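You operate a simulated robot arm through the tools that you are given. There is no shell and no other tool. Be economical: measure what you need, move in short steps, check, and stop when the job is done.

You run a simulated two-armed robot. Do the job below in one go: nothing can be reset, and whatever is moved stays where it is left.

JOB
Open the middle packing drawer, put the white paper cup from the inside of the middle packing drawer on the shelf under the packing bench, then shut the drawer. Then put the small white tub on the dome mould on the top of the wall bench. Then open the drawer under the tubs. Keep to this order.

The check looks at the end state, three seconds after you hand in, the way a careful person would. Anything else that was tipped, shoved, dropped, spilled or broken makes it a failure.

ROBOT AND FRAMES
Two 7-joint arms with fingered hands on one trunk, on a base that drives. Base frame: it is fixed to the floor where the robot stands at the start and does not move with it; the origin is under the middle of the robot, x ahead of it, y to its left, z up. Readings come in cm, degrees, newtons and seconds.
The left shoulder is at the start at [7, 16.2, 112.1], the right one opposite. With the tool pointing down near the work surface each hand reaches from about 30 to 82 cm from the robot's upright axis, wherever it stands, measured 20 degrees to its own side. Places, roughly: dome mould (28x15x3 cm) [350, -80, 80]; drawer under the tubs [-340, 70, 80]; middle packing drawer [80, 0, 80]; shelf under the packing bench [90, -30, 20]; small white tub (9x9x9 cm) [320, 90, 90]; white paper cup (5x5x3 cm) [80, 10, 70]. Payload 4 kg a hand.
The tool frame of a hand sits at the grasp point between the pads (the TCP): z along the fingers, y along the line on which they close. The tips reach 2.6 cm beyond it. The gripper opens to 13.2 cm. The gripper's body begins 7.3 cm behind the TCP. The gripper is a hand of 4 fingers: y runs from the thumb to the fingers, the wrist lies at [0, 0, -22.4] in the tool frame, and closing takes about 1.5 s.
Orientation is that of the tool frame in the base frame, as a unit quaternion [x, y, z, w]. With the fingers straight down and closing along the base's y, the tool's x points along the base's -x, its y along +y and its z along -z.

CONTROLS
- The arms move only by the tool arm_command. It takes "left_increments", "right_increments" or both (then of equal length, played together; a hand with none holds still); each is a list of rows, each a list of 7 numbers: the closure in counts, from 0 (fully open) to 255 (shut), then the shift along the tool's x, y, z in mm, then the turn, a rotation vector about the tool's x, y, z in degrees. In form: [[gripper, tx, ty, tz, wx, wy, wz], ...]. A call has 1 to 20 rows; each row is the pose to reach, as a shift and turn from the pose commanded when the call began, along the tool's axes at that moment. Each row takes 0.2 s and may step no farther than 5 cm and 8.6 degrees from the row before; otherwise, or with a gripper value out of range, the whole call is refused. A pose out of reach is approached as far as the arm can. The call stops where the force on the tool passes 40 N (or 10 N more than at its start, if that is more) or the arm is blocked; 0.2 s more then pass. Each finger travels about 4.5 cm/s and halts on what it meets, pressing with about 22 N; the grip force reading is that of the motor and also rises with nothing between the fingers. The clock runs only during rows and for 0.2 s after the last one: add rows that repeat a pose to give the fingers time. It gives the time, the measured TCP pose, the force on the tool (base axes), the opening and the grip force at its end, in the units of the frame above (readings bear some noise), with the torque about the TCP (base axes, N m) and any sound that the robot's microphone picked up.
- Cameras (640 x 400 px; columns grow to the right, rows downward): "scene" is now at [13.33, 0.19, 134.09]; the picture's right is [-0.04, -1.00, 0.00], its down [-0.74, 0.03, -0.67] and it looks along [0.67, -0.02, -0.74] (base axes); focal length 249 px, centre (320, 200). "left" rides on the left gripper at [-7.3, 0.6, -9.4] in its tool frame; the picture's right is [-0.08, -1.00, 0.00], its down [0.78, -0.06, -0.62] and it looks along [0.61, -0.05, 0.79] (tool axes); focal length 230 px, centre (320, 200). "right" rides on the right gripper at [7.3, 0.6, -9.4] in its tool frame; the picture's right is [-0.08, 1.00, 0.00], its down [-0.79, -0.06, -0.62] and it looks along [-0.61, -0.05, 0.79] (tool axes); focal length 230 px, centre (320, 200). There is no depth. A picture from a camera that has moved, and an enlarged one, comes with that camera's place and axes in the base frame and with its lens. The place of the scene camera against the robot may be out by one fixed shift of up to 1.8 cm in any direction.
- grab_frame(camera): a new picture of that camera. The clock stands still meanwhile.
- raise_lower(by): slides the trunk up (or, below 0, down) by that many cm; the arms and the scene camera ride with it, the base frame stays. It gives what a move gives, with no picture.
- roll_base(legs): drives the robot by 1 to 6 legs, each [ahead, left, turn to the left] in cm, cm and degrees, along the robot's own axes; the way and the turn of a leg run together, so that a leg with both is an arc; at most 150 cm and 180 degrees a leg. The arms and the cameras ride along, it lands a little off, and it stops where it bumps. It gives what a move gives.
- set_grasp(shape, hand): the hand has 4 fingers and takes this shape, open, in about a second: jaw (thumb against the fingers, like two jaws); tri (thumb and two fingers); tip (a fingertip pinch); poke (one finger out to press); point (the index stretched); flat (the hand flat); cup (the hand cupped); fist (a fist). The gripper value then closes the fingers along that shape, each until it touches; the sizes above hold for jaw. It gives what a move gives, with no picture.
- pan_tilt(pan, tilt): turns the head with the scene camera to pan (to the left, within 86 degrees either way) and tilt (down, from -29 to 69), counted from straight ahead of the robot. It gives what a move gives.
- enlarge(camera, box): a new picture of the part [left, top, right, bottom] of that camera's present view, enlarged. The clock stands still meanwhile.
- hand_in(): hands the job in; it is judged then, once.

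Go step by step. Nothing tells you exact positions but the pictures and the camera data: compare them with the known pose of the tool, close in by small moves and look again before you grip or let go. The budget is 165 turns and 118 pictures, counting those below and the enlarged ones. Unless the task says otherwise, let go and move clear before handing in.

The tools are called as name(argument=value, ...) on one line, values as JSON. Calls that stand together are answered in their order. arm_command: Moves the arms, as the interface text tells. Its arguments: {"type":"object","properties":{"left_increments":{"type":"array","items":{"type":"array","items":{"type":"number"}}},"right_increments":{"type":"array","items":{"type":"array","items":{"type":"number"}}}},"required":[]} The other tools are called the same way: raise_lower (by) slides the trunk up or down; set_grasp (shape, hand) gives the hand a shape; roll_base (legs) drives the base; pan_tilt (pan, tilt) turns the head that bears the scene camera; grab_frame (camera) takes a picture; enlarge (camera, box) takes an enlarged picture of a part of a camera's view; hand_in () hands the job in.

At the start:

```text
time_s: 0.0
left_eef_pos: [49.88, 25.91, 102.62]
left_orientation: [-0.001, 1.0, 0.0, 0.0]
left_force: [0.1, 0.4, -0.6]
left_torque: [0.0, 0.03, -0.01]
left_finger_gap: 13.18
left_gripper_force: 0.1
left_shape: jaw
right_eef_pos: [49.77, -18.2, 97.44]
right_orientation: [0.0, 1.0, 0.0, -0.001]
right_force: [-0.4, -0.7, 0.5]
right_torque: [0.02, 0.02, 0.03]
right_finger_gap: 13.17
right_gripper_force: 0.0
right_shape: jaw
trunk travel left (down, up): [-60.0, 34.0]
robot x, y, heading: [-0.11, -0.03, 0.2]
head pan, tilt: [-2.0, 48.0]
```

scene: 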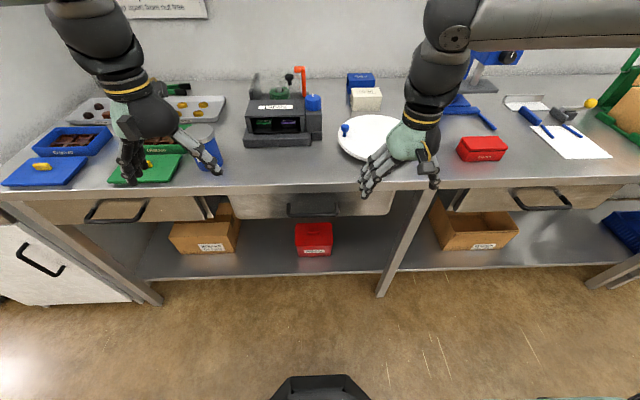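
right: 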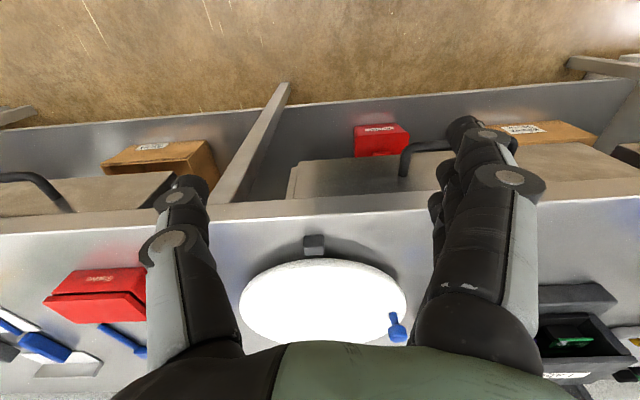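
left: 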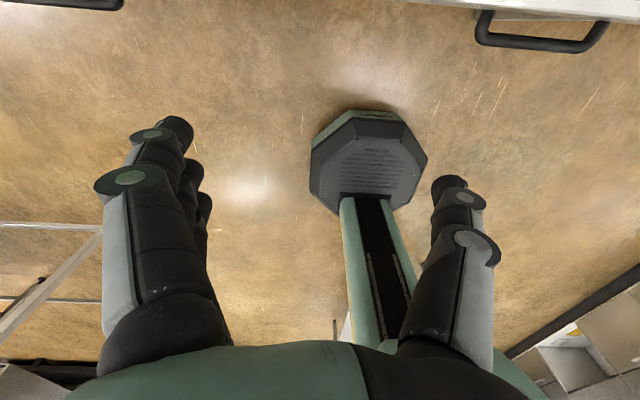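

I see the packing bench ahead with the middle drawer's dark bow handle near the picture's centre, around x≈60, y≈0, z≈80. First I take a closer look at the drawer.

enlarge(camera="scene", box=[220, 150, 420, 275])

enlarge(camera="right", box=[270, 80, 590, 280])

```text
3.20 times, centred on (320, 212) of scene
camera zoom: at [13.33, 0.19, 134.09], right [-0.04, -1.0, 0.0], down [-0.74, 0.03, -0.67], along [0.67, -0.02, -0.74], focal length 798 px, centre (320, 160)
```

zoom: 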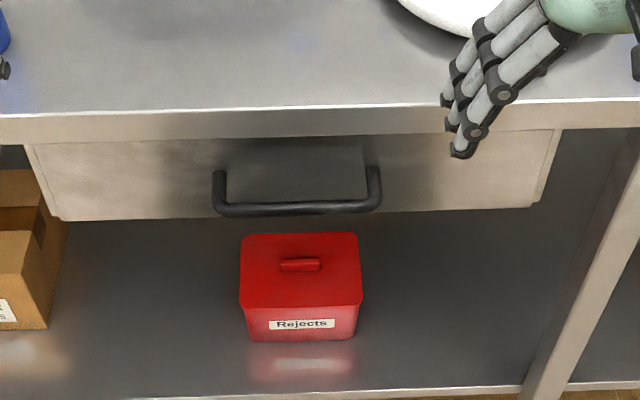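

```text
2.00 times, centred on (430, 180) of right
camera zoom: at [42.28, -17.47, 106.7], right [0.08, 1.0, 0.0], down [0.79, -0.06, 0.62], along [0.61, -0.05, -0.79], focal length 460 px, centre (100, 240)
```

zoom: 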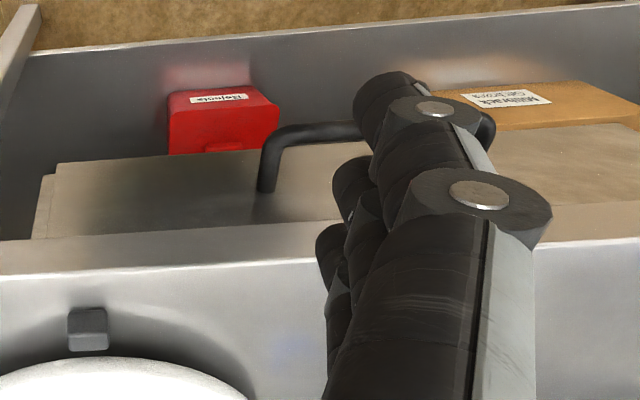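

The handle spans roughly y −6…9 at about x 57–60, z 76. I back off to make room for pulling, then turn the left hand to point ahead with the jaws vertical.

roll_base(legs=[[-25, 0, 0]])

arm_command(left_increments=[[0, 0, 0, 0, 4.62, -4.62, -4.62], [0, 0, 0, 0, 9.24, -9.24, -9.24], [0, 0, 0, 0, 13.86, -13.86, -13.86], [0, 0, 0, 0, 18.48, -18.48, -18.48], [0, 0, 0, 0, 23.1, -23.1, -23.1], [0, 0, 0, 0, 27.7, -27.7, -27.7], [0, 0, 0, 0, 32.3, -32.3, -32.3], [0, 0, 0, 0, 36.95, -36.95, -36.95], [0, 0, 0, 0, 41.6, -41.6, -41.6], [0, 0, 0, 0, 46.2, -46.2, -46.2], [0, 0, 0, 0, 50.8, -50.8, -50.8], [0, 0, 0, 0, 55.4, -55.4, -55.4], [0, 0, 0, 0, 60, -60, -60], [0, 0, 0, 0, 64.7, -64.7, -64.7], [0, 0, 0, 0, 69.28, -69.28, -69.28]])

grab_frame(camera="scene")

grab_frame(camera="left")

```text
time_s: 1.8
left_eef_pos: [24.75, 25.99, 102.72]
left_orientation: [0.0, 1.0, 0.0, 0.0]
left_force: [0.0, -0.3, 0.1]
left_torque: [0.0, 0.0, -0.04]
left_finger_gap: 13.15
left_gripper_force: 0.0
left_shape: jaw
right_eef_pos: [24.61, -18.03, 97.31]
right_orientation: [0.0, 1.0, 0.0, 0.0]
right_force: [-0.2, -0.2, 0.5]
right_torque: [0.0, -0.01, 0.03]
right_finger_gap: 13.19
right_gripper_force: 0.0
right_shape: jaw
trunk travel left (down, up): [-60.0, 34.0]
robot x, y, heading: [-24.92, -0.19, -0.1]
head pan, tilt: [-2.0, 48.0]
```

```text
time_s: 5.0
left_eef_pos: [32.23, 23.53, 108.72]
left_orientation: [-0.489, 0.537, -0.489, 0.483]
left_force: [0.0, -0.9, -0.5]
left_torque: [0.0, -0.02, 0.01]
left_finger_gap: 13.2
left_gripper_force: 0.1
left_shape: jaw
left hand out of reach, approached as far as the arm can: row 9, 10, 11, 12, 13, 14, 15
right_eef_pos: [24.82, -18.35, 97.15]
right_orientation: [0.0, 1.0, 0.001, -0.001]
right_force: [0.9, -0.2, -0.2]
right_torque: [0.01, 0.0, 0.0]
right_finger_gap: 13.18
right_gripper_force: 0.1
right_shape: jaw
trunk travel left (down, up): [-60.0, 34.0]
robot x, y, heading: [-25.2, -0.18, -0.1]
head pan, tilt: [-2.0, 48.0]
```

```text
112 pictures are left
camera scene: at [-11.55, -0.04, 134.06], right [-0.03, -1.0, 0.0], down [-0.74, 0.03, -0.67], along [0.67, -0.02, -0.74], focal length 249 px, centre (320, 200)
```

scene: 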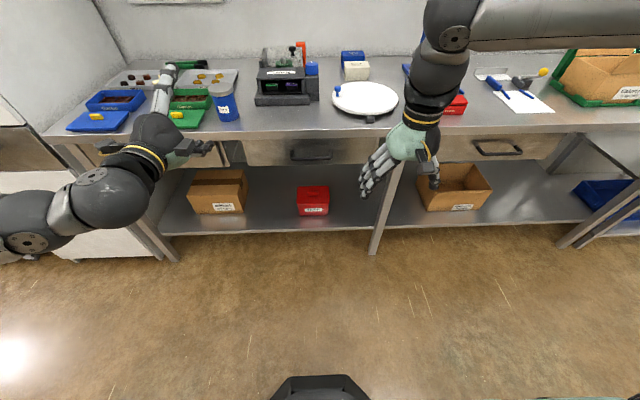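

```text
111 pictures are left
camera left: at [23.16, 31.24, 109.04], right [0.06, 0.03, 1.0], down [-0.65, -0.75, 0.06], along [0.75, -0.66, -0.02], focal length 230 px, centre (320, 200)
```

left: 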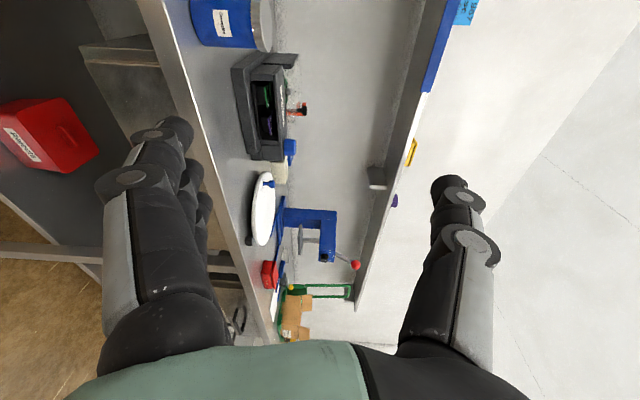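

The left hand now points ahead with the thumb on top. I bring it in front of the handle, short of it, and look.

arm_command(left_increments=[[0, 26, 27, 18, 0, 0, 0], [0, 52, 54, 36, 0, 0, 0], [0, 78, 81, 54, 0, 0, 0], [0, 104, 108, 72, 0, 0, 0], [0, 130, 135, 90, 0, 0, 0], [0, 156, 162, 108, 0, 0, 0], [0, 182, 190, 126, 0, 0, 0], [0, 208, 220, 140, 0, 0, 0], [0, 208, 220, 140, 0, 0, 0]])

grab_frame(camera="scene")

grab_frame(camera="left")

```text
time_s: 7.0
left_eef_pos: [43.69, 3.29, 85.34]
left_orientation: [-0.488, 0.536, -0.491, 0.482]
left_force: [0.4, 1.3, 0.2]
left_torque: [-0.01, 0.0, 0.02]
left_finger_gap: 13.2
left_gripper_force: 0.1
left_shape: jaw
right_eef_pos: [24.52, -18.09, 97.3]
right_orientation: [-0.001, 1.0, 0.0, 0.0]
right_force: [0.1, 0.0, -0.7]
right_torque: [-0.01, 0.0, 0.0]
right_finger_gap: 13.16
right_gripper_force: 0.1
right_shape: jaw
trunk travel left (down, up): [-60.0, 34.0]
robot x, y, heading: [-24.85, 0.45, 0.3]
head pan, tilt: [-2.0, 48.0]
```

```text
110 pictures are left
camera scene: at [-11.79, 0.24, 134.1], right [-0.03, -1.0, 0.0], down [-0.74, 0.03, -0.67], along [0.67, -0.02, -0.74], focal length 249 px, centre (320, 200)
```

scene: 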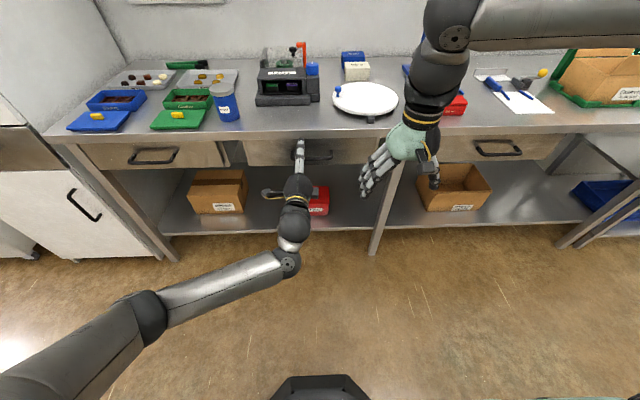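

```text
109 pictures are left
camera left: at [34.68, 10.98, 85.5], right [0.05, 0.04, 1.0], down [-0.66, -0.75, 0.06], along [0.75, -0.66, -0.02], focal length 230 px, centre (320, 200)
```

left: 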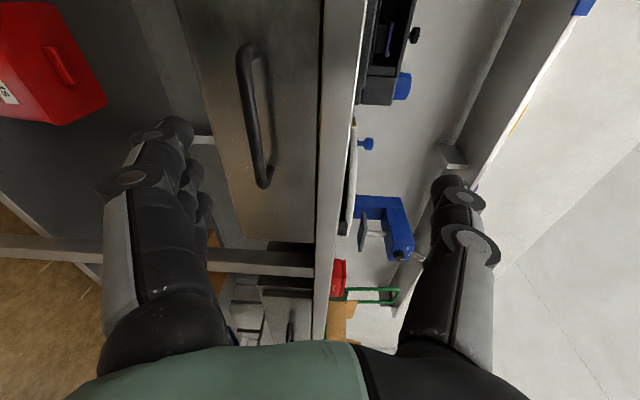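

From two hand views I put the handle bar at x≈57, z≈77.5, y −6.5…7. I line up in front of it with the jaws half closed and look once more.

arm_command(left_increments=[[60, 9, 24, 20, 0, 0, 0], [120, 18, 48, 45, 0, 0, 0], [120, 27, 73, 60, 0, 0, 0], [120, 27, 73, 60, 0, 0, 0], [120, 27, 73, 60, 0, 0, 0]])

grab_frame(camera="left")

enlarge(camera="scene", box=[220, 110, 420, 235])

```text
time_s: 8.2
left_eef_pos: [49.23, 0.68, 77.67]
left_orientation: [-0.488, 0.537, -0.49, 0.483]
left_force: [-0.3, 0.8, -0.6]
left_torque: [0.01, 0.02, 0.0]
left_finger_gap: 7.09
left_gripper_force: 0.0
left_shape: jaw
right_eef_pos: [24.65, -18.08, 97.27]
right_orientation: [0.0, 1.0, 0.0, 0.0]
right_force: [0.6, 0.0, -0.1]
right_torque: [0.01, -0.04, -0.03]
right_finger_gap: 13.17
right_gripper_force: 0.0
right_shape: jaw
trunk travel left (down, up): [-60.0, 34.0]
robot x, y, heading: [-24.79, 0.24, 0.3]
head pan, tilt: [-2.0, 48.0]
```

```text
108 pictures are left
camera left: at [40.24, 8.24, 77.79], right [0.05, 0.04, 1.0], down [-0.66, -0.75, 0.06], along [0.75, -0.66, -0.02], focal length 230 px, centre (320, 200)
```

left: 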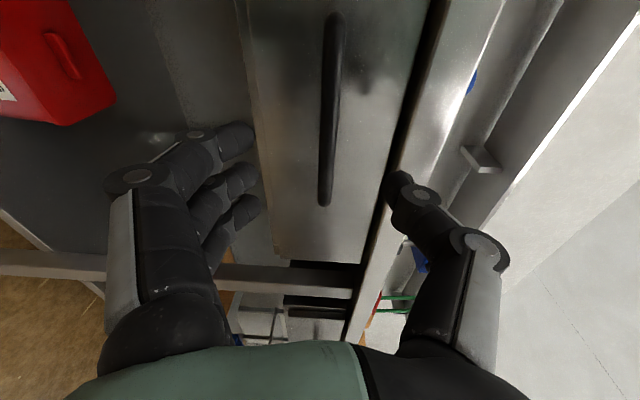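

```text
3.20 times, centred on (320, 172) of scene
camera zoom: at [-11.76, 0.16, 134.09], right [-0.03, -1.0, 0.0], down [-0.74, 0.03, -0.67], along [0.67, -0.02, -0.74], focal length 798 px, centre (320, 288)
```

zoom: 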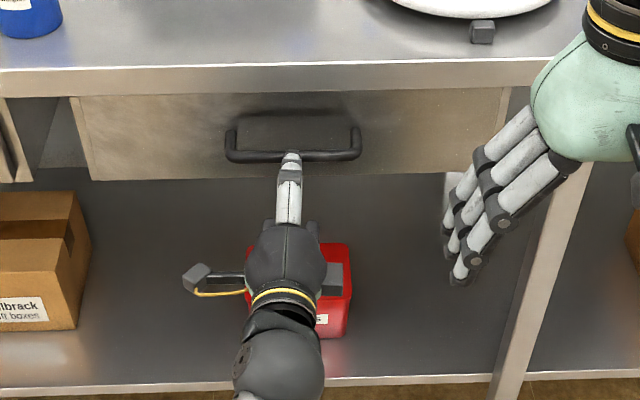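

The bar lies level with the jaws (z≈77.7), about 7.5 cm ahead. I advance and close on it.

arm_command(left_increments=[[120, -2, -1, 25, 0, 0, 0], [120, -4, -3, 50, 0, 0, 0], [120, -6, -4, 72, 0, 0, 0], [160, -6, -4, 72, 0, 0, 0], [200, -6, -4, 72, 0, 0, 0], [255, -6, -4, 72, 0, 0, 0], [255, -6, -4, 72, 0, 0, 0], [255, -6, -4, 72, 0, 0, 0], [255, -6, -4, 72, 0, 0, 0], [255, -6, -4, 72, 0, 0, 0]])

grab_frame(camera="left")

```text
time_s: 10.4
left_eef_pos: [56.32, 0.81, 77.68]
left_orientation: [-0.489, 0.536, -0.49, 0.483]
left_force: [0.6, 0.7, -0.6]
left_torque: [0.0, 0.03, 0.04]
left_finger_gap: 0.02
left_gripper_force: 21.6
left_shape: jaw
right_eef_pos: [24.65, -18.17, 97.23]
right_orientation: [0.0, 1.0, -0.001, 0.0]
right_force: [0.0, 0.6, -0.1]
right_torque: [-0.03, 0.02, 0.01]
right_finger_gap: 13.19
right_gripper_force: 0.1
right_shape: jaw
trunk travel left (down, up): [-60.0, 34.0]
robot x, y, heading: [-24.99, -0.06, -0.1]
head pan, tilt: [-2.0, 48.0]
```

```text
106 pictures are left
camera left: at [47.4, 8.39, 77.89], right [0.05, 0.04, 1.0], down [-0.66, -0.75, 0.06], along [0.75, -0.66, -0.02], focal length 230 px, centre (320, 200)
```

left: 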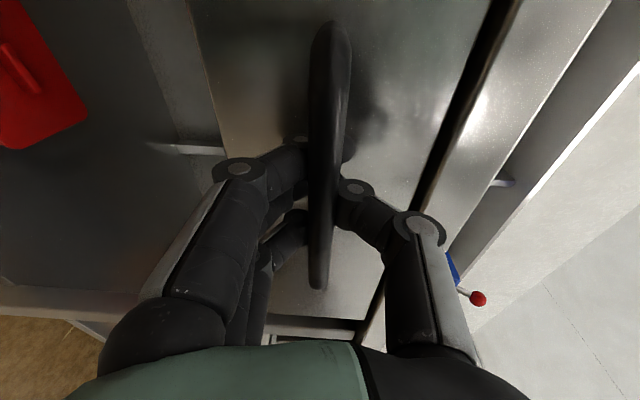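

The tips appear to have closed behind the bar, enclosing it. I pull back gently and check that the drawer follows.

arm_command(left_increments=[[255, 0, 0, -15, 0, 0, 0], [255, 1, 1, -30, 0, 0, 0], [255, 2, 2, -45, 0, 0, 0], [255, 3, 3, -60, 0, 0, 0]])

grab_frame(camera="scene")

```text
time_s: 11.4
left_eef_pos: [50.42, 0.8, 77.72]
left_orientation: [-0.488, 0.537, -0.49, 0.483]
left_force: [1.0, -2.9, -1.4]
left_torque: [-0.03, -0.01, 0.02]
left_finger_gap: 0.0
left_gripper_force: 22.3
left_shape: jaw
right_eef_pos: [24.65, -18.09, 97.41]
right_orientation: [0.0, 1.0, 0.0, 0.0]
right_force: [0.4, -0.1, -0.2]
right_torque: [0.0, -0.01, 0.02]
right_finger_gap: 13.22
right_gripper_force: 0.1
right_shape: jaw
trunk travel left (down, up): [-60.0, 34.0]
robot x, y, heading: [-25.04, -0.1, 0.1]
head pan, tilt: [-2.0, 48.0]
```

```text
105 pictures are left
camera scene: at [-11.77, 0.15, 134.09], right [-0.03, -1.0, 0.0], down [-0.74, 0.03, -0.67], along [0.67, -0.02, -0.74], focal length 249 px, centre (320, 200)
```

scene: 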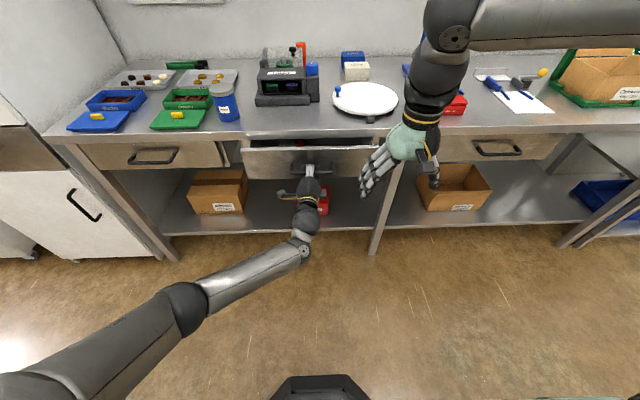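

The drawer follows. I keep pulling another 20 cm.

arm_command(left_increments=[[255, 1, 1, -17, 0, 0, 0], [255, 2, 2, -34, 0, 0, 0], [255, 3, 3, -51, 0, 0, 0], [255, 4, 4, -68, 0, 0, 0], [255, 5, 5, -85, 0, 0, 0], [255, 6, 6, -102, 0, 0, 0], [255, 7, 6, -119, 0, 0, 0], [255, 8, 7, -136, 0, 0, 0], [255, 9, 8, -153, 0, 0, 0], [255, 10, 9, -170, 0, 0, 0], [255, 11, 10, -187, 0, 0, 0], [255, 12, 10, -200, 0, 0, 0]])

grab_frame(camera="scene")

```text
time_s: 14.0
left_eef_pos: [30.36, 0.69, 77.61]
left_orientation: [-0.489, 0.536, -0.49, 0.483]
left_force: [1.8, 0.0, -1.9]
left_torque: [-0.01, -0.02, 0.0]
left_finger_gap: 0.01
left_gripper_force: 22.3
left_shape: jaw
right_eef_pos: [24.56, -18.08, 97.32]
right_orientation: [0.0, 1.0, 0.0, 0.0]
right_force: [0.0, 0.1, -0.2]
right_torque: [-0.01, -0.02, 0.0]
right_finger_gap: 13.2
right_gripper_force: 0.0
right_shape: jaw
trunk travel left (down, up): [-60.0, 34.0]
robot x, y, heading: [-25.03, -0.24, 0.0]
head pan, tilt: [-2.0, 48.0]
```

```text
104 pictures are left
camera scene: at [-11.74, 0.18, 134.09], right [-0.03, -1.0, 0.0], down [-0.74, 0.03, -0.67], along [0.67, -0.02, -0.74], focal length 249 px, centre (320, 200)
```

scene: 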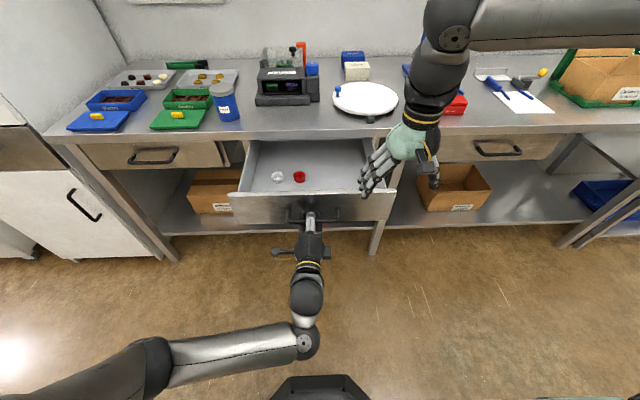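

The drawer is open; a white cup lies at about pixel (278,177) next to a red item. I look closer.

enlarge(camera="scene", box=[230, 130, 390, 230])

```text
4.00 times, centred on (310, 180) of scene
camera zoom: at [-11.74, 0.18, 134.09], right [-0.03, -1.0, 0.0], down [-0.74, 0.03, -0.67], along [0.67, -0.02, -0.74], focal length 997 px, centre (360, 280)
```

zoom: 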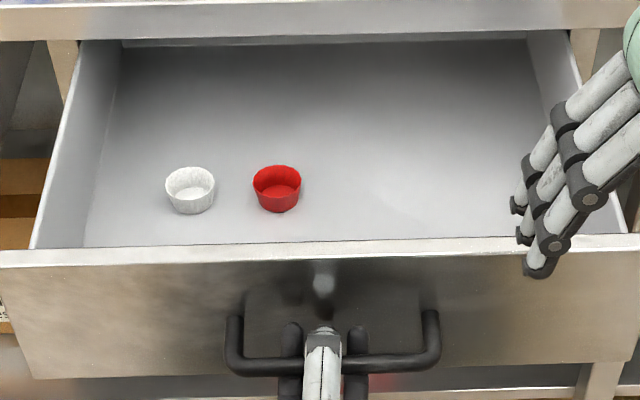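

The cup is at about x 54, y 13, with the red one about 7 cm to its right. The right hand needs to be closer, so I release the handle and back the base off before moving the left arm aside.

arm_command(left_increments=[[120, 0, 0, 0, 0, 0, 0], [120, 0, 0, 0, 0, 0, 0], [120, 0, 0, 0, 0, 0, 0], [120, 0, 0, 0, 0, 0, 0], [120, 0, 0, 0, 0, 0, 0], [120, 0, 0, 0, 0, 0, 0]])

grab_frame(camera="left")

```text
time_s: 15.4
left_eef_pos: [30.3, 0.78, 77.87]
left_orientation: [-0.488, 0.535, -0.491, 0.484]
left_force: [0.4, -0.8, -0.9]
left_torque: [0.03, 0.0, 0.0]
left_finger_gap: 6.91
left_gripper_force: 0.0
left_shape: jaw
right_eef_pos: [24.61, -18.07, 97.34]
right_orientation: [0.0, 1.0, 0.0, 0.0]
right_force: [-0.2, -0.4, 0.0]
right_torque: [0.02, -0.02, 0.0]
right_finger_gap: 13.17
right_gripper_force: 0.1
right_shape: jaw
trunk travel left (down, up): [-60.0, 34.0]
robot x, y, heading: [-25.02, 0.19, -0.1]
head pan, tilt: [-2.0, 48.0]
```

```text
102 pictures are left
camera left: at [21.39, 8.36, 77.95], right [0.05, 0.04, 1.0], down [-0.66, -0.75, 0.06], along [0.75, -0.66, -0.02], focal length 230 px, centre (320, 200)
```

left: 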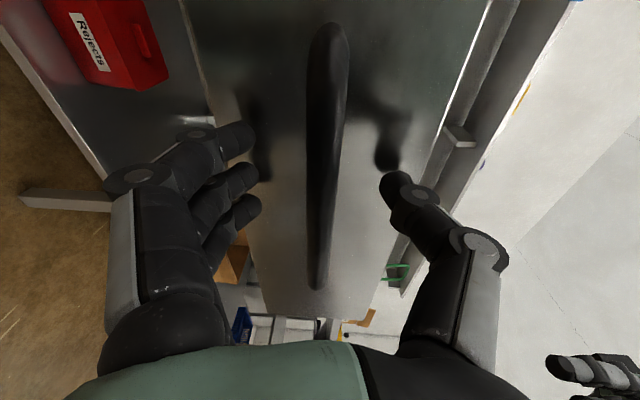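

Released cleanly. I back off, swing the left arm up and aside, then drive forward.

roll_base(legs=[[-13, 0, 0]])

arm_command(left_increments=[[120, -38, -23, -3, 0, 0, 0], [120, -76, -47, -6, 0, 0, 0], [120, -115, -70, -10, 0, 0, 0], [120, -153, -94, -13, 0, 0, 0], [120, -192, -117, -16, 0, 0, 0], [120, -230, -140, -20, 0, 0, 0], [120, -268, -164, -23, 0, 0, 0], [120, -307, -187, -27, 0, 0, 0]])

roll_base(legs=[[30, 0, 0]])

grab_frame(camera="scene")

grab_frame(camera="right")

```text
time_s: 16.7
left_eef_pos: [17.5, 0.7, 77.87]
left_orientation: [-0.488, 0.535, -0.491, 0.484]
left_force: [-0.2, -0.9, -0.7]
left_torque: [0.01, 0.01, 0.0]
left_finger_gap: 6.95
left_gripper_force: 0.1
left_shape: jaw
right_eef_pos: [11.59, -18.21, 97.21]
right_orientation: [0.001, 1.0, 0.0, 0.0]
right_force: [1.0, -0.3, -0.1]
right_torque: [-0.02, -0.02, 0.01]
right_finger_gap: 13.18
right_gripper_force: 0.1
right_shape: jaw
trunk travel left (down, up): [-60.0, 34.0]
robot x, y, heading: [-37.85, -0.53, 0.2]
head pan, tilt: [-2.0, 48.0]
```

```text
time_s: 18.5
left_eef_pos: [17.4, 30.55, 97.69]
left_orientation: [-0.488, 0.536, -0.491, 0.482]
left_force: [0.2, -0.6, 0.4]
left_torque: [0.01, -0.02, 0.01]
left_finger_gap: 6.96
left_gripper_force: 0.1
left_shape: jaw
right_eef_pos: [11.77, -18.15, 97.24]
right_orientation: [0.0, 1.0, 0.001, 0.0]
right_force: [-0.1, -0.8, -0.2]
right_torque: [-0.01, -0.06, 0.03]
right_finger_gap: 13.19
right_gripper_force: 0.1
right_shape: jaw
trunk travel left (down, up): [-60.0, 34.0]
robot x, y, heading: [-37.7, -0.25, 0.4]
head pan, tilt: [-2.0, 48.0]
```

```text
time_s: 20.6
left_eef_pos: [47.35, 30.6, 97.68]
left_orientation: [-0.489, 0.536, -0.49, 0.483]
left_force: [-0.2, 0.3, 0.2]
left_torque: [0.02, 0.0, -0.01]
left_finger_gap: 6.95
left_gripper_force: 0.1
left_shape: jaw
right_eef_pos: [41.68, -18.0, 97.2]
right_orientation: [-0.001, 1.0, 0.0, 0.0]
right_force: [0.5, -0.2, -0.8]
right_torque: [-0.04, 0.02, -0.02]
right_finger_gap: 13.19
right_gripper_force: 0.1
right_shape: jaw
trunk travel left (down, up): [-60.0, 34.0]
robot x, y, heading: [-8.04, 0.02, 0.3]
head pan, tilt: [-2.0, 48.0]
```

```text
101 pictures are left
camera scene: at [5.36, 0.25, 134.09], right [-0.03, -1.0, 0.0], down [-0.74, 0.02, -0.67], along [0.67, -0.02, -0.74], focal length 249 px, centre (320, 200)
```

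scene: 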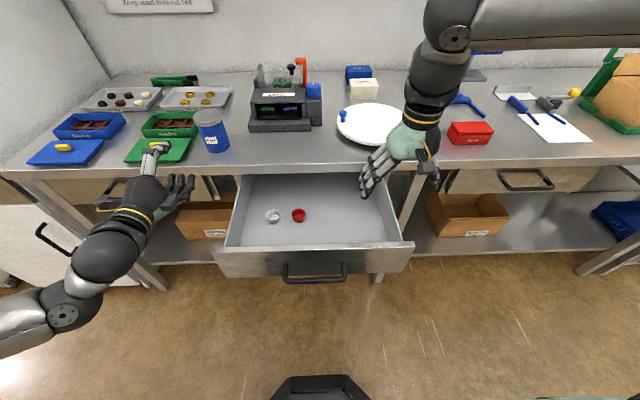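

```text
100 pictures are left
camera right: at [34.36, -17.34, 106.69], right [0.08, 1.0, 0.0], down [0.79, -0.06, 0.62], along [0.61, -0.05, -0.79], focal length 230 px, centre (320, 200)
```

right: 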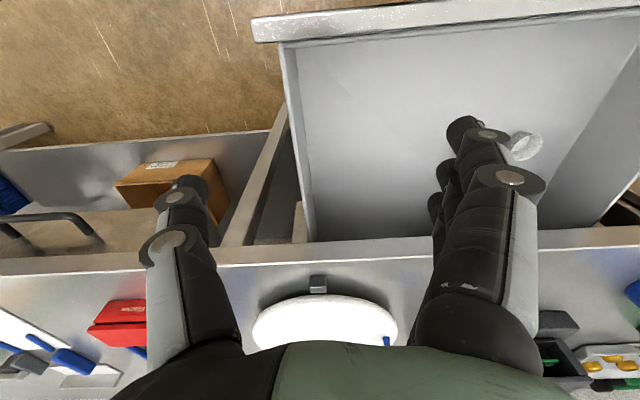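

The cup comes out near (52.3, 13.1) from the hand camera. I bring the right hand above it, well clear, and look.

arm_command(right_increments=[[0, -12, 39, 0, 0, 0, 0], [0, -25, 78, 0, 0, 0, 0], [0, -38, 117, 5, 0, 0, 0], [0, -51, 156, 10, 0, 0, 0], [0, -64, 195, 20, 0, 0, 0], [0, -77, 234, 30, 0, 0, 0], [0, -90, 272, 40, 0, 0, 0], [0, -102, 310, 50, 0, 0, 0], [0, -102, 310, 50, 0, 0, 0]])

grab_frame(camera="right")

grab_frame(camera="scene")

```text
time_s: 22.6
left_eef_pos: [47.41, 30.63, 97.66]
left_orientation: [-0.489, 0.536, -0.491, 0.483]
left_force: [0.1, 0.4, -0.6]
left_torque: [0.03, 0.02, 0.04]
left_finger_gap: 6.95
left_gripper_force: 0.0
left_shape: jaw
right_eef_pos: [40.05, -14.31, 94.13]
right_orientation: [0.0, 1.0, 0.002, 0.001]
right_force: [-0.7, -0.6, 0.0]
right_torque: [-0.01, -0.03, 0.0]
right_finger_gap: 13.16
right_gripper_force: 0.0
right_shape: jaw
right hand out of reach, approached as far as the arm can: row 1, 2, 3, 4, 5, 6, 7, 8, 9
trunk travel left (down, up): [-60.0, 34.0]
robot x, y, heading: [-7.83, -0.29, 0.2]
head pan, tilt: [-2.0, 48.0]
```

```text
99 pictures are left
camera right: at [32.66, -13.77, 103.47], right [0.08, 1.0, 0.0], down [0.78, -0.06, 0.62], along [0.62, -0.04, -0.79], focal length 230 px, centre (320, 200)
```

right: 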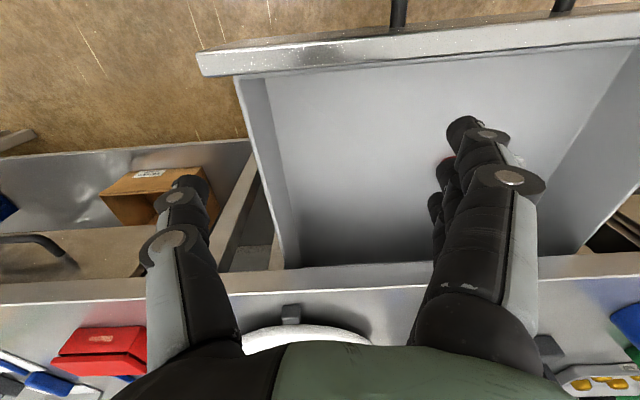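

```text
98 pictures are left
camera scene: at [5.32, 0.25, 134.09], right [-0.03, -1.0, 0.0], down [-0.74, 0.02, -0.67], along [0.67, -0.02, -0.74], focal length 249 px, centre (320, 200)
```

scene: 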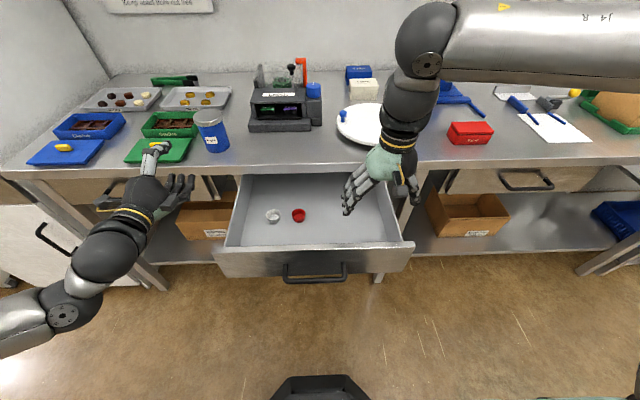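

The right hand can't reach that far inward, so I turn the base 30° left, which puts the cup on the right hand's natural side.

roll_base(legs=[[0, 0, 30]])

grab_frame(camera="right")

grab_frame(camera="scene")

```text
time_s: 24.4
left_eef_pos: [24.84, 54.18, 97.52]
left_orientation: [0.611, -0.392, 0.348, -0.594]
left_force: [0.1, 0.2, 0.0]
left_torque: [0.0, -0.03, -0.02]
left_finger_gap: 6.92
left_gripper_force: 0.0
left_shape: jaw
right_eef_pos: [40.84, 11.43, 94.11]
right_orientation: [-0.259, 0.966, 0.001, 0.0]
right_force: [0.7, -0.1, -0.5]
right_torque: [0.0, 0.01, 0.01]
right_finger_gap: 13.19
right_gripper_force: 0.0
right_shape: jaw
trunk travel left (down, up): [-60.0, 34.0]
robot x, y, heading: [-7.94, 0.22, 30.0]
head pan, tilt: [-2.0, 48.0]
```

```text
97 pictures are left
camera right: at [34.16, 8.36, 103.47], right [-0.43, 0.9, 0.0], down [0.71, 0.34, 0.62], along [0.56, 0.27, -0.79], focal length 230 px, centre (320, 200)
```

right: 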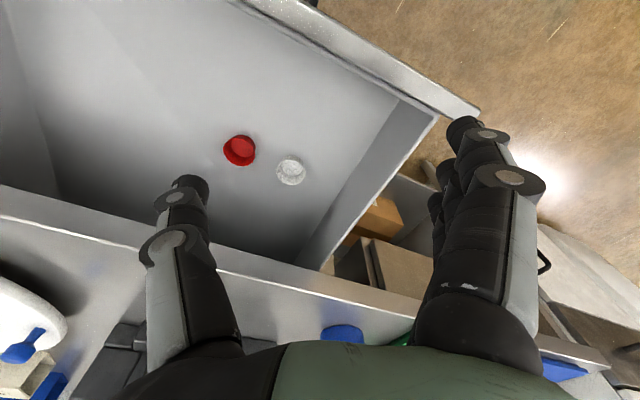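

```text
96 pictures are left
camera scene: at [3.73, 6.72, 134.09], right [0.47, -0.88, 0.0], down [-0.66, -0.35, -0.67], along [0.59, 0.31, -0.74], focal length 249 px, centre (320, 200)
```

scene: 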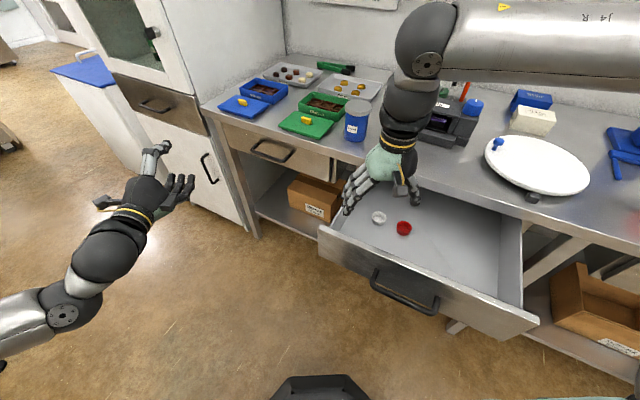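

The cup is clearly in view: about (52.2, 12.4), rim near z 76, the red one 7.6 cm to its right. I move over it, yaw slightly and narrow the jaws to fit between.

arm_command(right_increments=[[20, -20, -10, 10, 0, 0, 3], [40, -41, -19, 25, 0, 0, 6], [60, -62, -29, 45, 0, 0, 9], [80, -83, -39, 70, 0, 0, 12], [110, -103, -48, 100, 0, 0, 15], [110, -103, -48, 100, 0, 0, 15], [110, -103, -48, 100, 0, 0, 15], [110, -103, -48, 100, 0, 0, 15]])

grab_frame(camera="right")

enlarge(camera="scene", box=[300, 120, 460, 270])

```text
time_s: 26.2
left_eef_pos: [24.83, 54.13, 97.58]
left_orientation: [0.61, -0.392, 0.349, -0.593]
left_force: [-0.5, -0.3, 0.5]
left_torque: [0.0, 0.01, -0.01]
left_finger_gap: 6.93
left_gripper_force: 0.0
left_shape: jaw
right_eef_pos: [51.23, 9.5, 84.93]
right_orientation: [-0.13, 0.991, 0.004, 0.0]
right_force: [0.7, 1.4, 0.2]
right_torque: [-0.01, 0.0, 0.01]
right_finger_gap: 7.62
right_gripper_force: 0.0
right_shape: jaw
right hand out of reach, approached as far as the arm can: row 3, 4, 5, 6, 7, 8
trunk travel left (down, up): [-60.0, 34.0]
robot x, y, heading: [-7.74, 0.22, 30.2]
head pan, tilt: [-2.0, 48.0]
```

```text
95 pictures are left
camera right: at [44.04, 8.17, 94.37], right [-0.18, 0.98, 0.01], down [0.77, 0.14, 0.62], along [0.61, 0.12, -0.79], focal length 230 px, centre (320, 200)
```

right: 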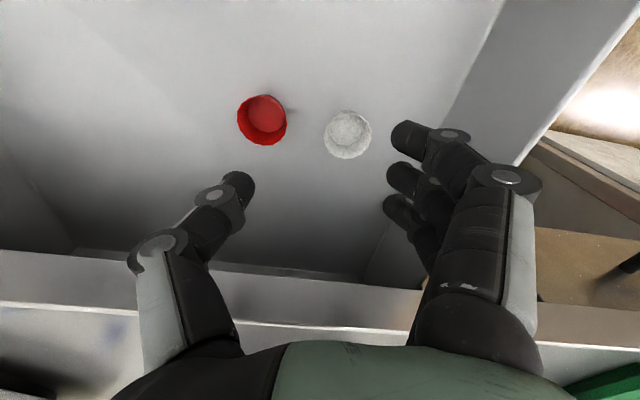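

```text
2.67 times, centred on (380, 195) of scene
camera zoom: at [3.73, 6.7, 134.09], right [0.47, -0.88, 0.0], down [-0.66, -0.35, -0.67], along [0.59, 0.31, -0.74], focal length 665 px, centre (160, 213)
```

zoom: 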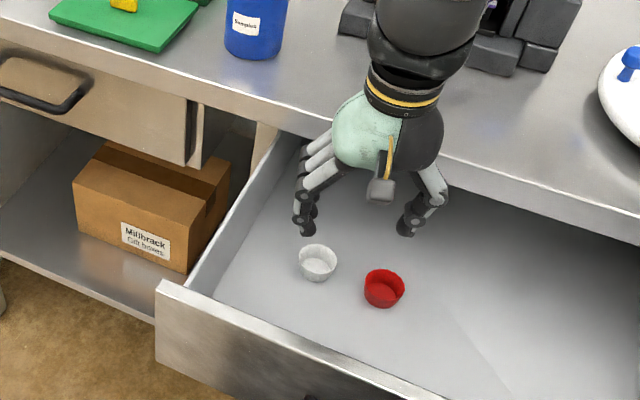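

The arm stalls 3 cm short of the cup at this angle. I lift, turn the base another 15° left, and try again.

arm_command(right_increments=[[110, 0, 0, -35, 0, 0, 0], [110, 0, 0, -70, 0, 0, 0], [110, 0, 0, -100, 0, 0, 0]])

roll_base(legs=[[0, 0, 15]])

```text
time_s: 27.0
left_eef_pos: [24.79, 54.21, 97.64]
left_orientation: [0.611, -0.392, 0.349, -0.593]
left_force: [-0.6, -0.4, 0.2]
left_torque: [-0.01, -0.01, 0.06]
left_finger_gap: 6.94
left_gripper_force: 0.1
left_shape: jaw
right_eef_pos: [51.34, 9.63, 95.0]
right_orientation: [-0.129, 0.992, 0.001, 0.0]
right_force: [-0.4, 0.3, -0.3]
right_torque: [-0.01, -0.02, 0.05]
right_finger_gap: 7.58
right_gripper_force: 0.1
right_shape: jaw
trunk travel left (down, up): [-60.0, 34.0]
robot x, y, heading: [-7.69, 0.14, 29.9]
head pan, tilt: [-2.0, 48.0]
```

```text
time_s: 28.3
left_eef_pos: [9.85, 60.92, 97.66]
left_orientation: [0.656, -0.309, 0.27, -0.634]
left_force: [-0.2, -0.1, -0.6]
left_torque: [0.0, 0.03, 0.0]
left_finger_gap: 6.93
left_gripper_force: 0.1
left_shape: jaw
right_eef_pos: [46.82, 24.47, 95.03]
right_orientation: [-0.257, 0.966, 0.002, 0.0]
right_force: [-0.1, 0.2, 0.5]
right_torque: [0.01, 0.01, 0.01]
right_finger_gap: 7.57
right_gripper_force: 0.2
right_shape: jaw
trunk travel left (down, up): [-60.0, 34.0]
robot x, y, heading: [-8.25, 0.06, 44.9]
head pan, tilt: [-2.0, 48.0]
```

I now bring the hand over the cup from this side.

arm_command(right_increments=[[110, 4, -33, 0, 0, 0, 0], [110, 9, -66, 20, 0, 0, 0], [110, 14, -100, 60, 0, 0, 0], [110, 18, -130, 100, 0, 0, 0], [110, 18, -130, 110, 0, 0, 0], [110, 18, -130, 110, 0, 0, 0]])

grab_frame(camera="right")

```text
refused: row 3 steps farther than a row can; nothing moved
```

```text
93 pictures are left
camera right: at [40.19, 21.4, 104.37], right [-0.43, 0.9, 0.0], down [0.71, 0.34, 0.62], along [0.56, 0.27, -0.79], focal length 230 px, centre (320, 200)
```

right: 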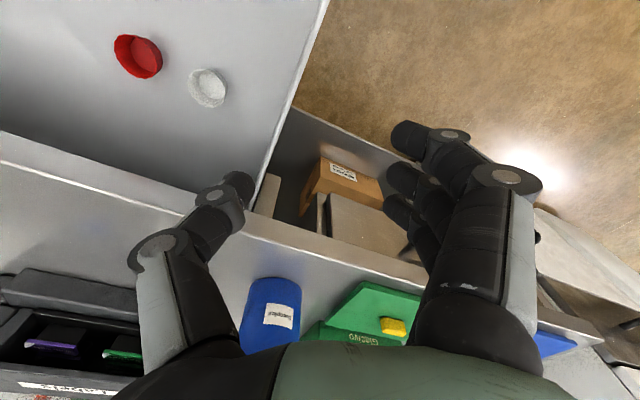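

A row stepped too far, so nothing moved; I send the same move in shorter steps.

arm_command(right_increments=[[110, 4, -33, 0, 0, 0, 0], [110, 9, -66, 10, 0, 0, 0], [110, 14, -100, 30, 0, 0, 0], [110, 18, -130, 55, 0, 0, 0], [110, 18, -130, 85, 0, 0, 0], [110, 18, -130, 110, 0, 0, 0], [110, 18, -130, 110, 0, 0, 0]])

grab_frame(camera="right")

```text
time_s: 29.9
left_eef_pos: [9.76, 60.71, 97.64]
left_orientation: [0.656, -0.31, 0.269, -0.633]
left_force: [0.0, -0.3, 0.5]
left_torque: [0.0, -0.03, -0.01]
left_finger_gap: 6.95
left_gripper_force: 0.1
left_shape: jaw
right_eef_pos: [51.56, 12.43, 84.04]
right_orientation: [-0.258, 0.966, 0.003, 0.0]
right_force: [-1.2, 0.2, -0.5]
right_torque: [-0.02, 0.0, 0.0]
right_finger_gap: 7.63
right_gripper_force: 0.1
right_shape: jaw
trunk travel left (down, up): [-60.0, 34.0]
robot x, y, heading: [-8.07, -0.11, 45.1]
head pan, tilt: [-2.0, 48.0]
```

```text
92 pictures are left
camera right: at [44.97, 9.27, 93.4], right [-0.43, 0.9, 0.0], down [0.71, 0.33, 0.62], along [0.56, 0.27, -0.79], focal length 230 px, centre (320, 200)
```

right: 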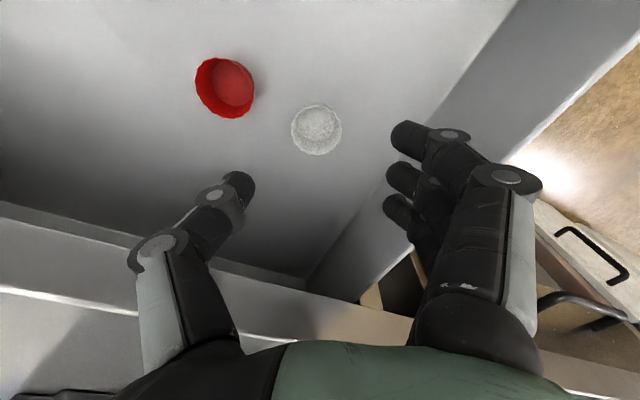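

The TCP is over the cup (51.6, 12.3). I descend to z 77.5 and check.

arm_command(right_increments=[[110, 0, -1, 20, 0, 0, 0], [110, 0, -1, 40, 0, 0, 0], [110, 0, -1, 65, 0, 0, 0], [110, 0, -1, 65, 0, 0, 0]])

grab_frame(camera="right")

enlarge(camera="scene", box=[340, 150, 560, 290])

```text
time_s: 30.9
left_eef_pos: [9.77, 60.74, 97.72]
left_orientation: [0.656, -0.309, 0.269, -0.634]
left_force: [-0.8, -0.8, -0.8]
left_torque: [0.0, -0.02, -0.01]
left_finger_gap: 6.94
left_gripper_force: 0.1
left_shape: jaw
right_eef_pos: [51.72, 12.29, 77.47]
right_orientation: [-0.257, 0.966, 0.002, 0.0]
right_force: [0.4, 0.0, 0.3]
right_torque: [-0.02, 0.01, 0.0]
right_finger_gap: 7.59
right_gripper_force: 0.0
right_shape: jaw
trunk travel left (down, up): [-60.0, 34.0]
robot x, y, heading: [-8.13, -0.1, 44.8]
head pan, tilt: [-2.0, 48.0]
```

```text
91 pictures are left
camera right: at [44.99, 9.14, 86.74], right [-0.43, 0.9, 0.0], down [0.71, 0.33, 0.62], along [0.56, 0.27, -0.79], focal length 230 px, centre (320, 200)
```

right: 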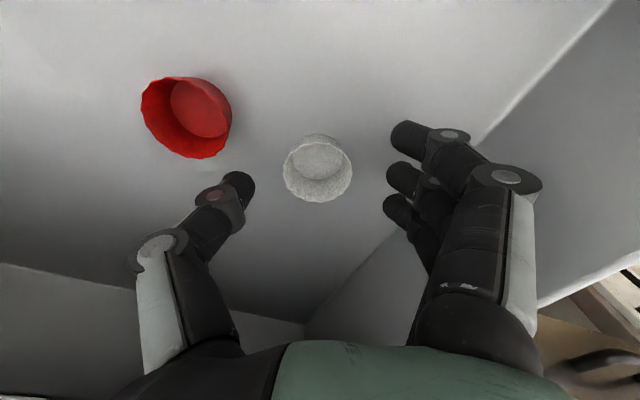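

```text
2.86 times, centred on (450, 220) of scene
camera zoom: at [1.72, 9.37, 134.1], right [0.68, -0.73, 0.0], down [-0.54, -0.51, -0.67], along [0.49, 0.46, -0.74], focal length 712 px, centre (-51, 143)
```

zoom: 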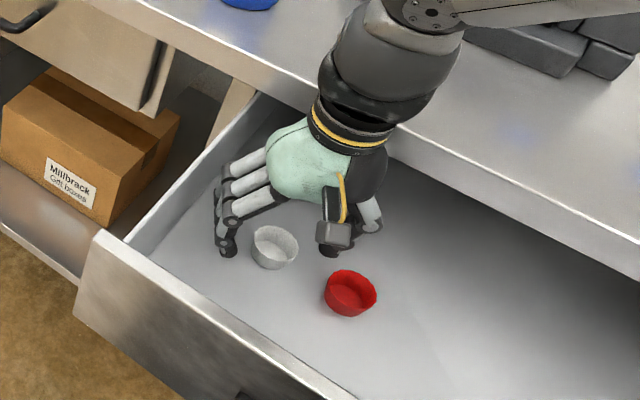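

The cup sits centred between thumb and fingers, mid-height z≈74. I lower 1.6 cm and close.

arm_command(right_increments=[[110, 0, 0, 8, 0, 0, 0], [110, 0, 0, 16, 0, 0, 0], [130, 0, 0, 16, 0, 0, 0], [150, 0, 0, 16, 0, 0, 0], [170, 0, 0, 16, 0, 0, 0], [190, 0, 0, 16, 0, 0, 0], [200, 0, 0, 16, 0, 0, 0], [200, 0, 0, 16, 0, 0, 0], [200, 0, 0, 16, 0, 0, 0]])

grab_frame(camera="right")

```text
time_s: 32.9
left_eef_pos: [9.71, 60.77, 97.48]
left_orientation: [0.657, -0.31, 0.268, -0.633]
left_force: [0.3, -0.3, 0.1]
left_torque: [0.01, 0.0, 0.06]
left_finger_gap: 6.94
left_gripper_force: 0.0
left_shape: jaw
right_eef_pos: [51.79, 12.33, 75.8]
right_orientation: [-0.258, 0.966, 0.003, 0.0]
right_force: [-0.6, -0.4, 0.9]
right_torque: [0.03, -0.01, -0.02]
right_finger_gap: 2.34
right_gripper_force: 7.9
right_shape: jaw
trunk travel left (down, up): [-60.0, 34.0]
robot x, y, heading: [-8.3, 0.2, 44.8]
head pan, tilt: [-2.0, 48.0]
```

```text
89 pictures are left
camera right: at [45.06, 9.18, 85.18], right [-0.43, 0.9, 0.0], down [0.71, 0.34, 0.62], along [0.56, 0.27, -0.79], focal length 230 px, centre (320, 200)
```

right: 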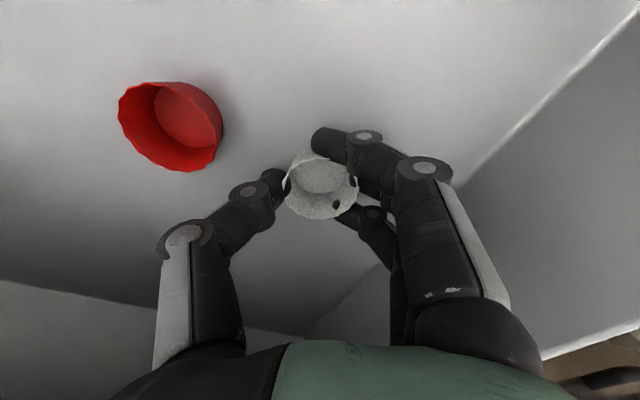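

The fingers hold the cup. I lift it and look.

arm_command(right_increments=[[215, 0, 0, -10, 0, 0, 0], [215, 0, 0, -30, 0, 0, 0], [215, 0, 0, -60, 0, 0, 0], [215, 0, 0, -100, 0, 0, 0], [215, 0, 0, -140, 0, 0, 0], [215, 0, 0, -170, 0, 0, 0]])

grab_frame(camera="right")

```text
time_s: 34.3
left_eef_pos: [9.82, 60.7, 97.62]
left_orientation: [0.655, -0.309, 0.27, -0.634]
left_force: [0.4, 0.0, -0.3]
left_torque: [0.0, 0.0, -0.01]
left_finger_gap: 6.95
left_gripper_force: 0.1
left_shape: jaw
right_eef_pos: [51.78, 12.38, 92.91]
right_orientation: [-0.257, 0.966, 0.002, 0.0]
right_force: [-0.2, 0.5, 0.0]
right_torque: [0.01, 0.0, -0.01]
right_finger_gap: 2.26
right_gripper_force: 7.6
right_shape: jaw
trunk travel left (down, up): [-60.0, 34.0]
robot x, y, heading: [-7.94, 0.0, 45.0]
head pan, tilt: [-2.0, 48.0]
```

```text
88 pictures are left
camera right: at [45.07, 9.22, 102.31], right [-0.43, 0.9, 0.0], down [0.71, 0.34, 0.62], along [0.56, 0.27, -0.79], focal length 230 px, centre (320, 200)
```

right: 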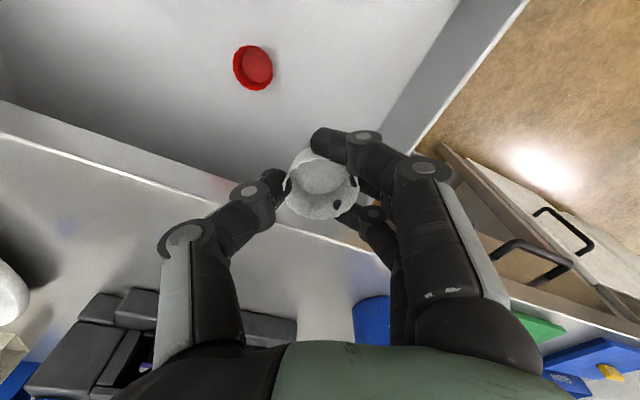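

The cup is held well. I back away over the drawer and look right along the bench for a free spot on the shelf.

roll_base(legs=[[-45, 0, 0]])

pan_tilt(pan=-65, tilt=35)

grab_frame(camera="scene")

```text
time_s: 37.0
left_eef_pos: [-21.73, 29.19, 97.79]
left_orientation: [0.656, -0.309, 0.27, -0.633]
left_force: [0.7, 0.1, -0.1]
left_torque: [-0.01, 0.0, -0.04]
left_finger_gap: 6.96
left_gripper_force: 0.0
left_shape: jaw
right_eef_pos: [20.19, -19.24, 92.94]
right_orientation: [-0.257, 0.967, 0.002, -0.001]
right_force: [0.5, -0.7, 0.0]
right_torque: [0.0, 0.0, 0.0]
right_finger_gap: 2.28
right_gripper_force: 8.0
right_shape: jaw
trunk travel left (down, up): [-60.0, 34.0]
robot x, y, heading: [-39.6, -31.57, 44.9]
head pan, tilt: [-2.0, 48.0]
```

```text
time_s: 38.3
left_eef_pos: [-21.78, 29.22, 97.55]
left_orientation: [0.656, -0.309, 0.27, -0.633]
left_force: [-0.2, -0.5, -0.6]
left_torque: [0.03, 0.01, 0.01]
left_finger_gap: 6.94
left_gripper_force: 0.0
left_shape: jaw
right_eef_pos: [20.21, -19.25, 92.87]
right_orientation: [-0.257, 0.966, 0.001, -0.001]
right_force: [-0.4, 0.2, -0.5]
right_torque: [0.02, 0.04, 0.01]
right_finger_gap: 2.27
right_gripper_force: 8.6
right_shape: jaw
trunk travel left (down, up): [-60.0, 34.0]
robot x, y, heading: [-39.77, -31.4, 44.8]
head pan, tilt: [-65.0, 35.0]
```

```text
87 pictures are left
camera scene: at [-27.37, -30.48, 135.99], right [-0.34, -0.94, 0.0], down [-0.54, 0.2, -0.82], along [0.77, -0.28, -0.57], focal length 249 px, centre (320, 200)
```

scene: 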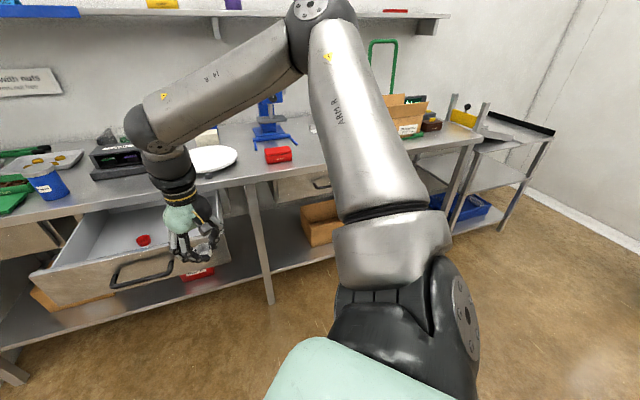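

I see a free stretch of shelf at y −36…−58 between the leg and the cardboard box, shelf top about z 29.5. I back off clear of the drawer, lower the trunk, then look again.

roll_base(legs=[[-26, -13, 0]])

raise_lower(by=-58)

grab_frame(camera="right")

grab_frame(camera="scene")

```text
time_s: 40.3
left_eef_pos: [-31.0, 1.72, 97.64]
left_orientation: [0.656, -0.309, 0.269, -0.634]
left_force: [-1.0, -0.1, -0.1]
left_torque: [-0.03, 0.01, 0.0]
left_finger_gap: 6.92
left_gripper_force: 0.0
left_shape: jaw
right_eef_pos: [10.85, -46.63, 92.9]
right_orientation: [-0.257, 0.966, 0.003, -0.001]
right_force: [-0.9, -0.4, -0.7]
right_torque: [0.04, -0.01, 0.01]
right_finger_gap: 2.28
right_gripper_force: 8.0
right_shape: jaw
trunk travel left (down, up): [-60.0, 34.0]
robot x, y, heading: [-48.82, -58.8, 44.8]
head pan, tilt: [-65.0, 35.0]
```

```text
refused: -58 is not a number from -40 to 40
```

```text
86 pictures are left
camera right: at [4.27, -49.78, 102.26], right [-0.43, 0.9, 0.0], down [0.71, 0.34, 0.62], along [0.56, 0.27, -0.79], focal length 230 px, centre (320, 200)
```

right: 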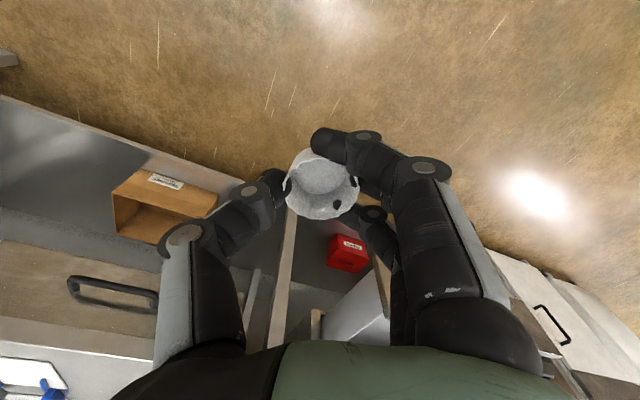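

```text
85 pictures are left
camera scene: at [-36.61, -58.03, 136.0], right [-0.34, -0.94, 0.0], down [-0.54, 0.2, -0.82], along [0.77, -0.28, -0.57], focal length 249 px, centre (320, 200)
```

scene: 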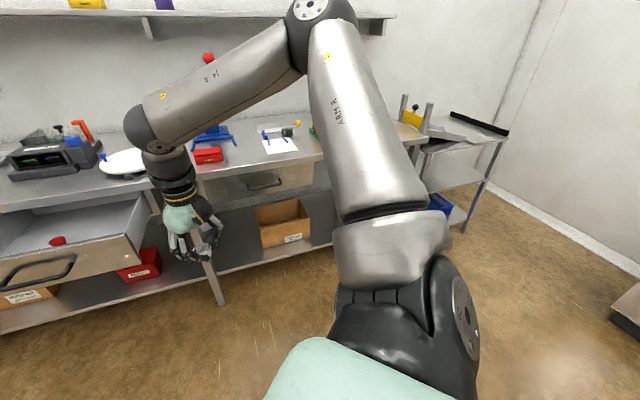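

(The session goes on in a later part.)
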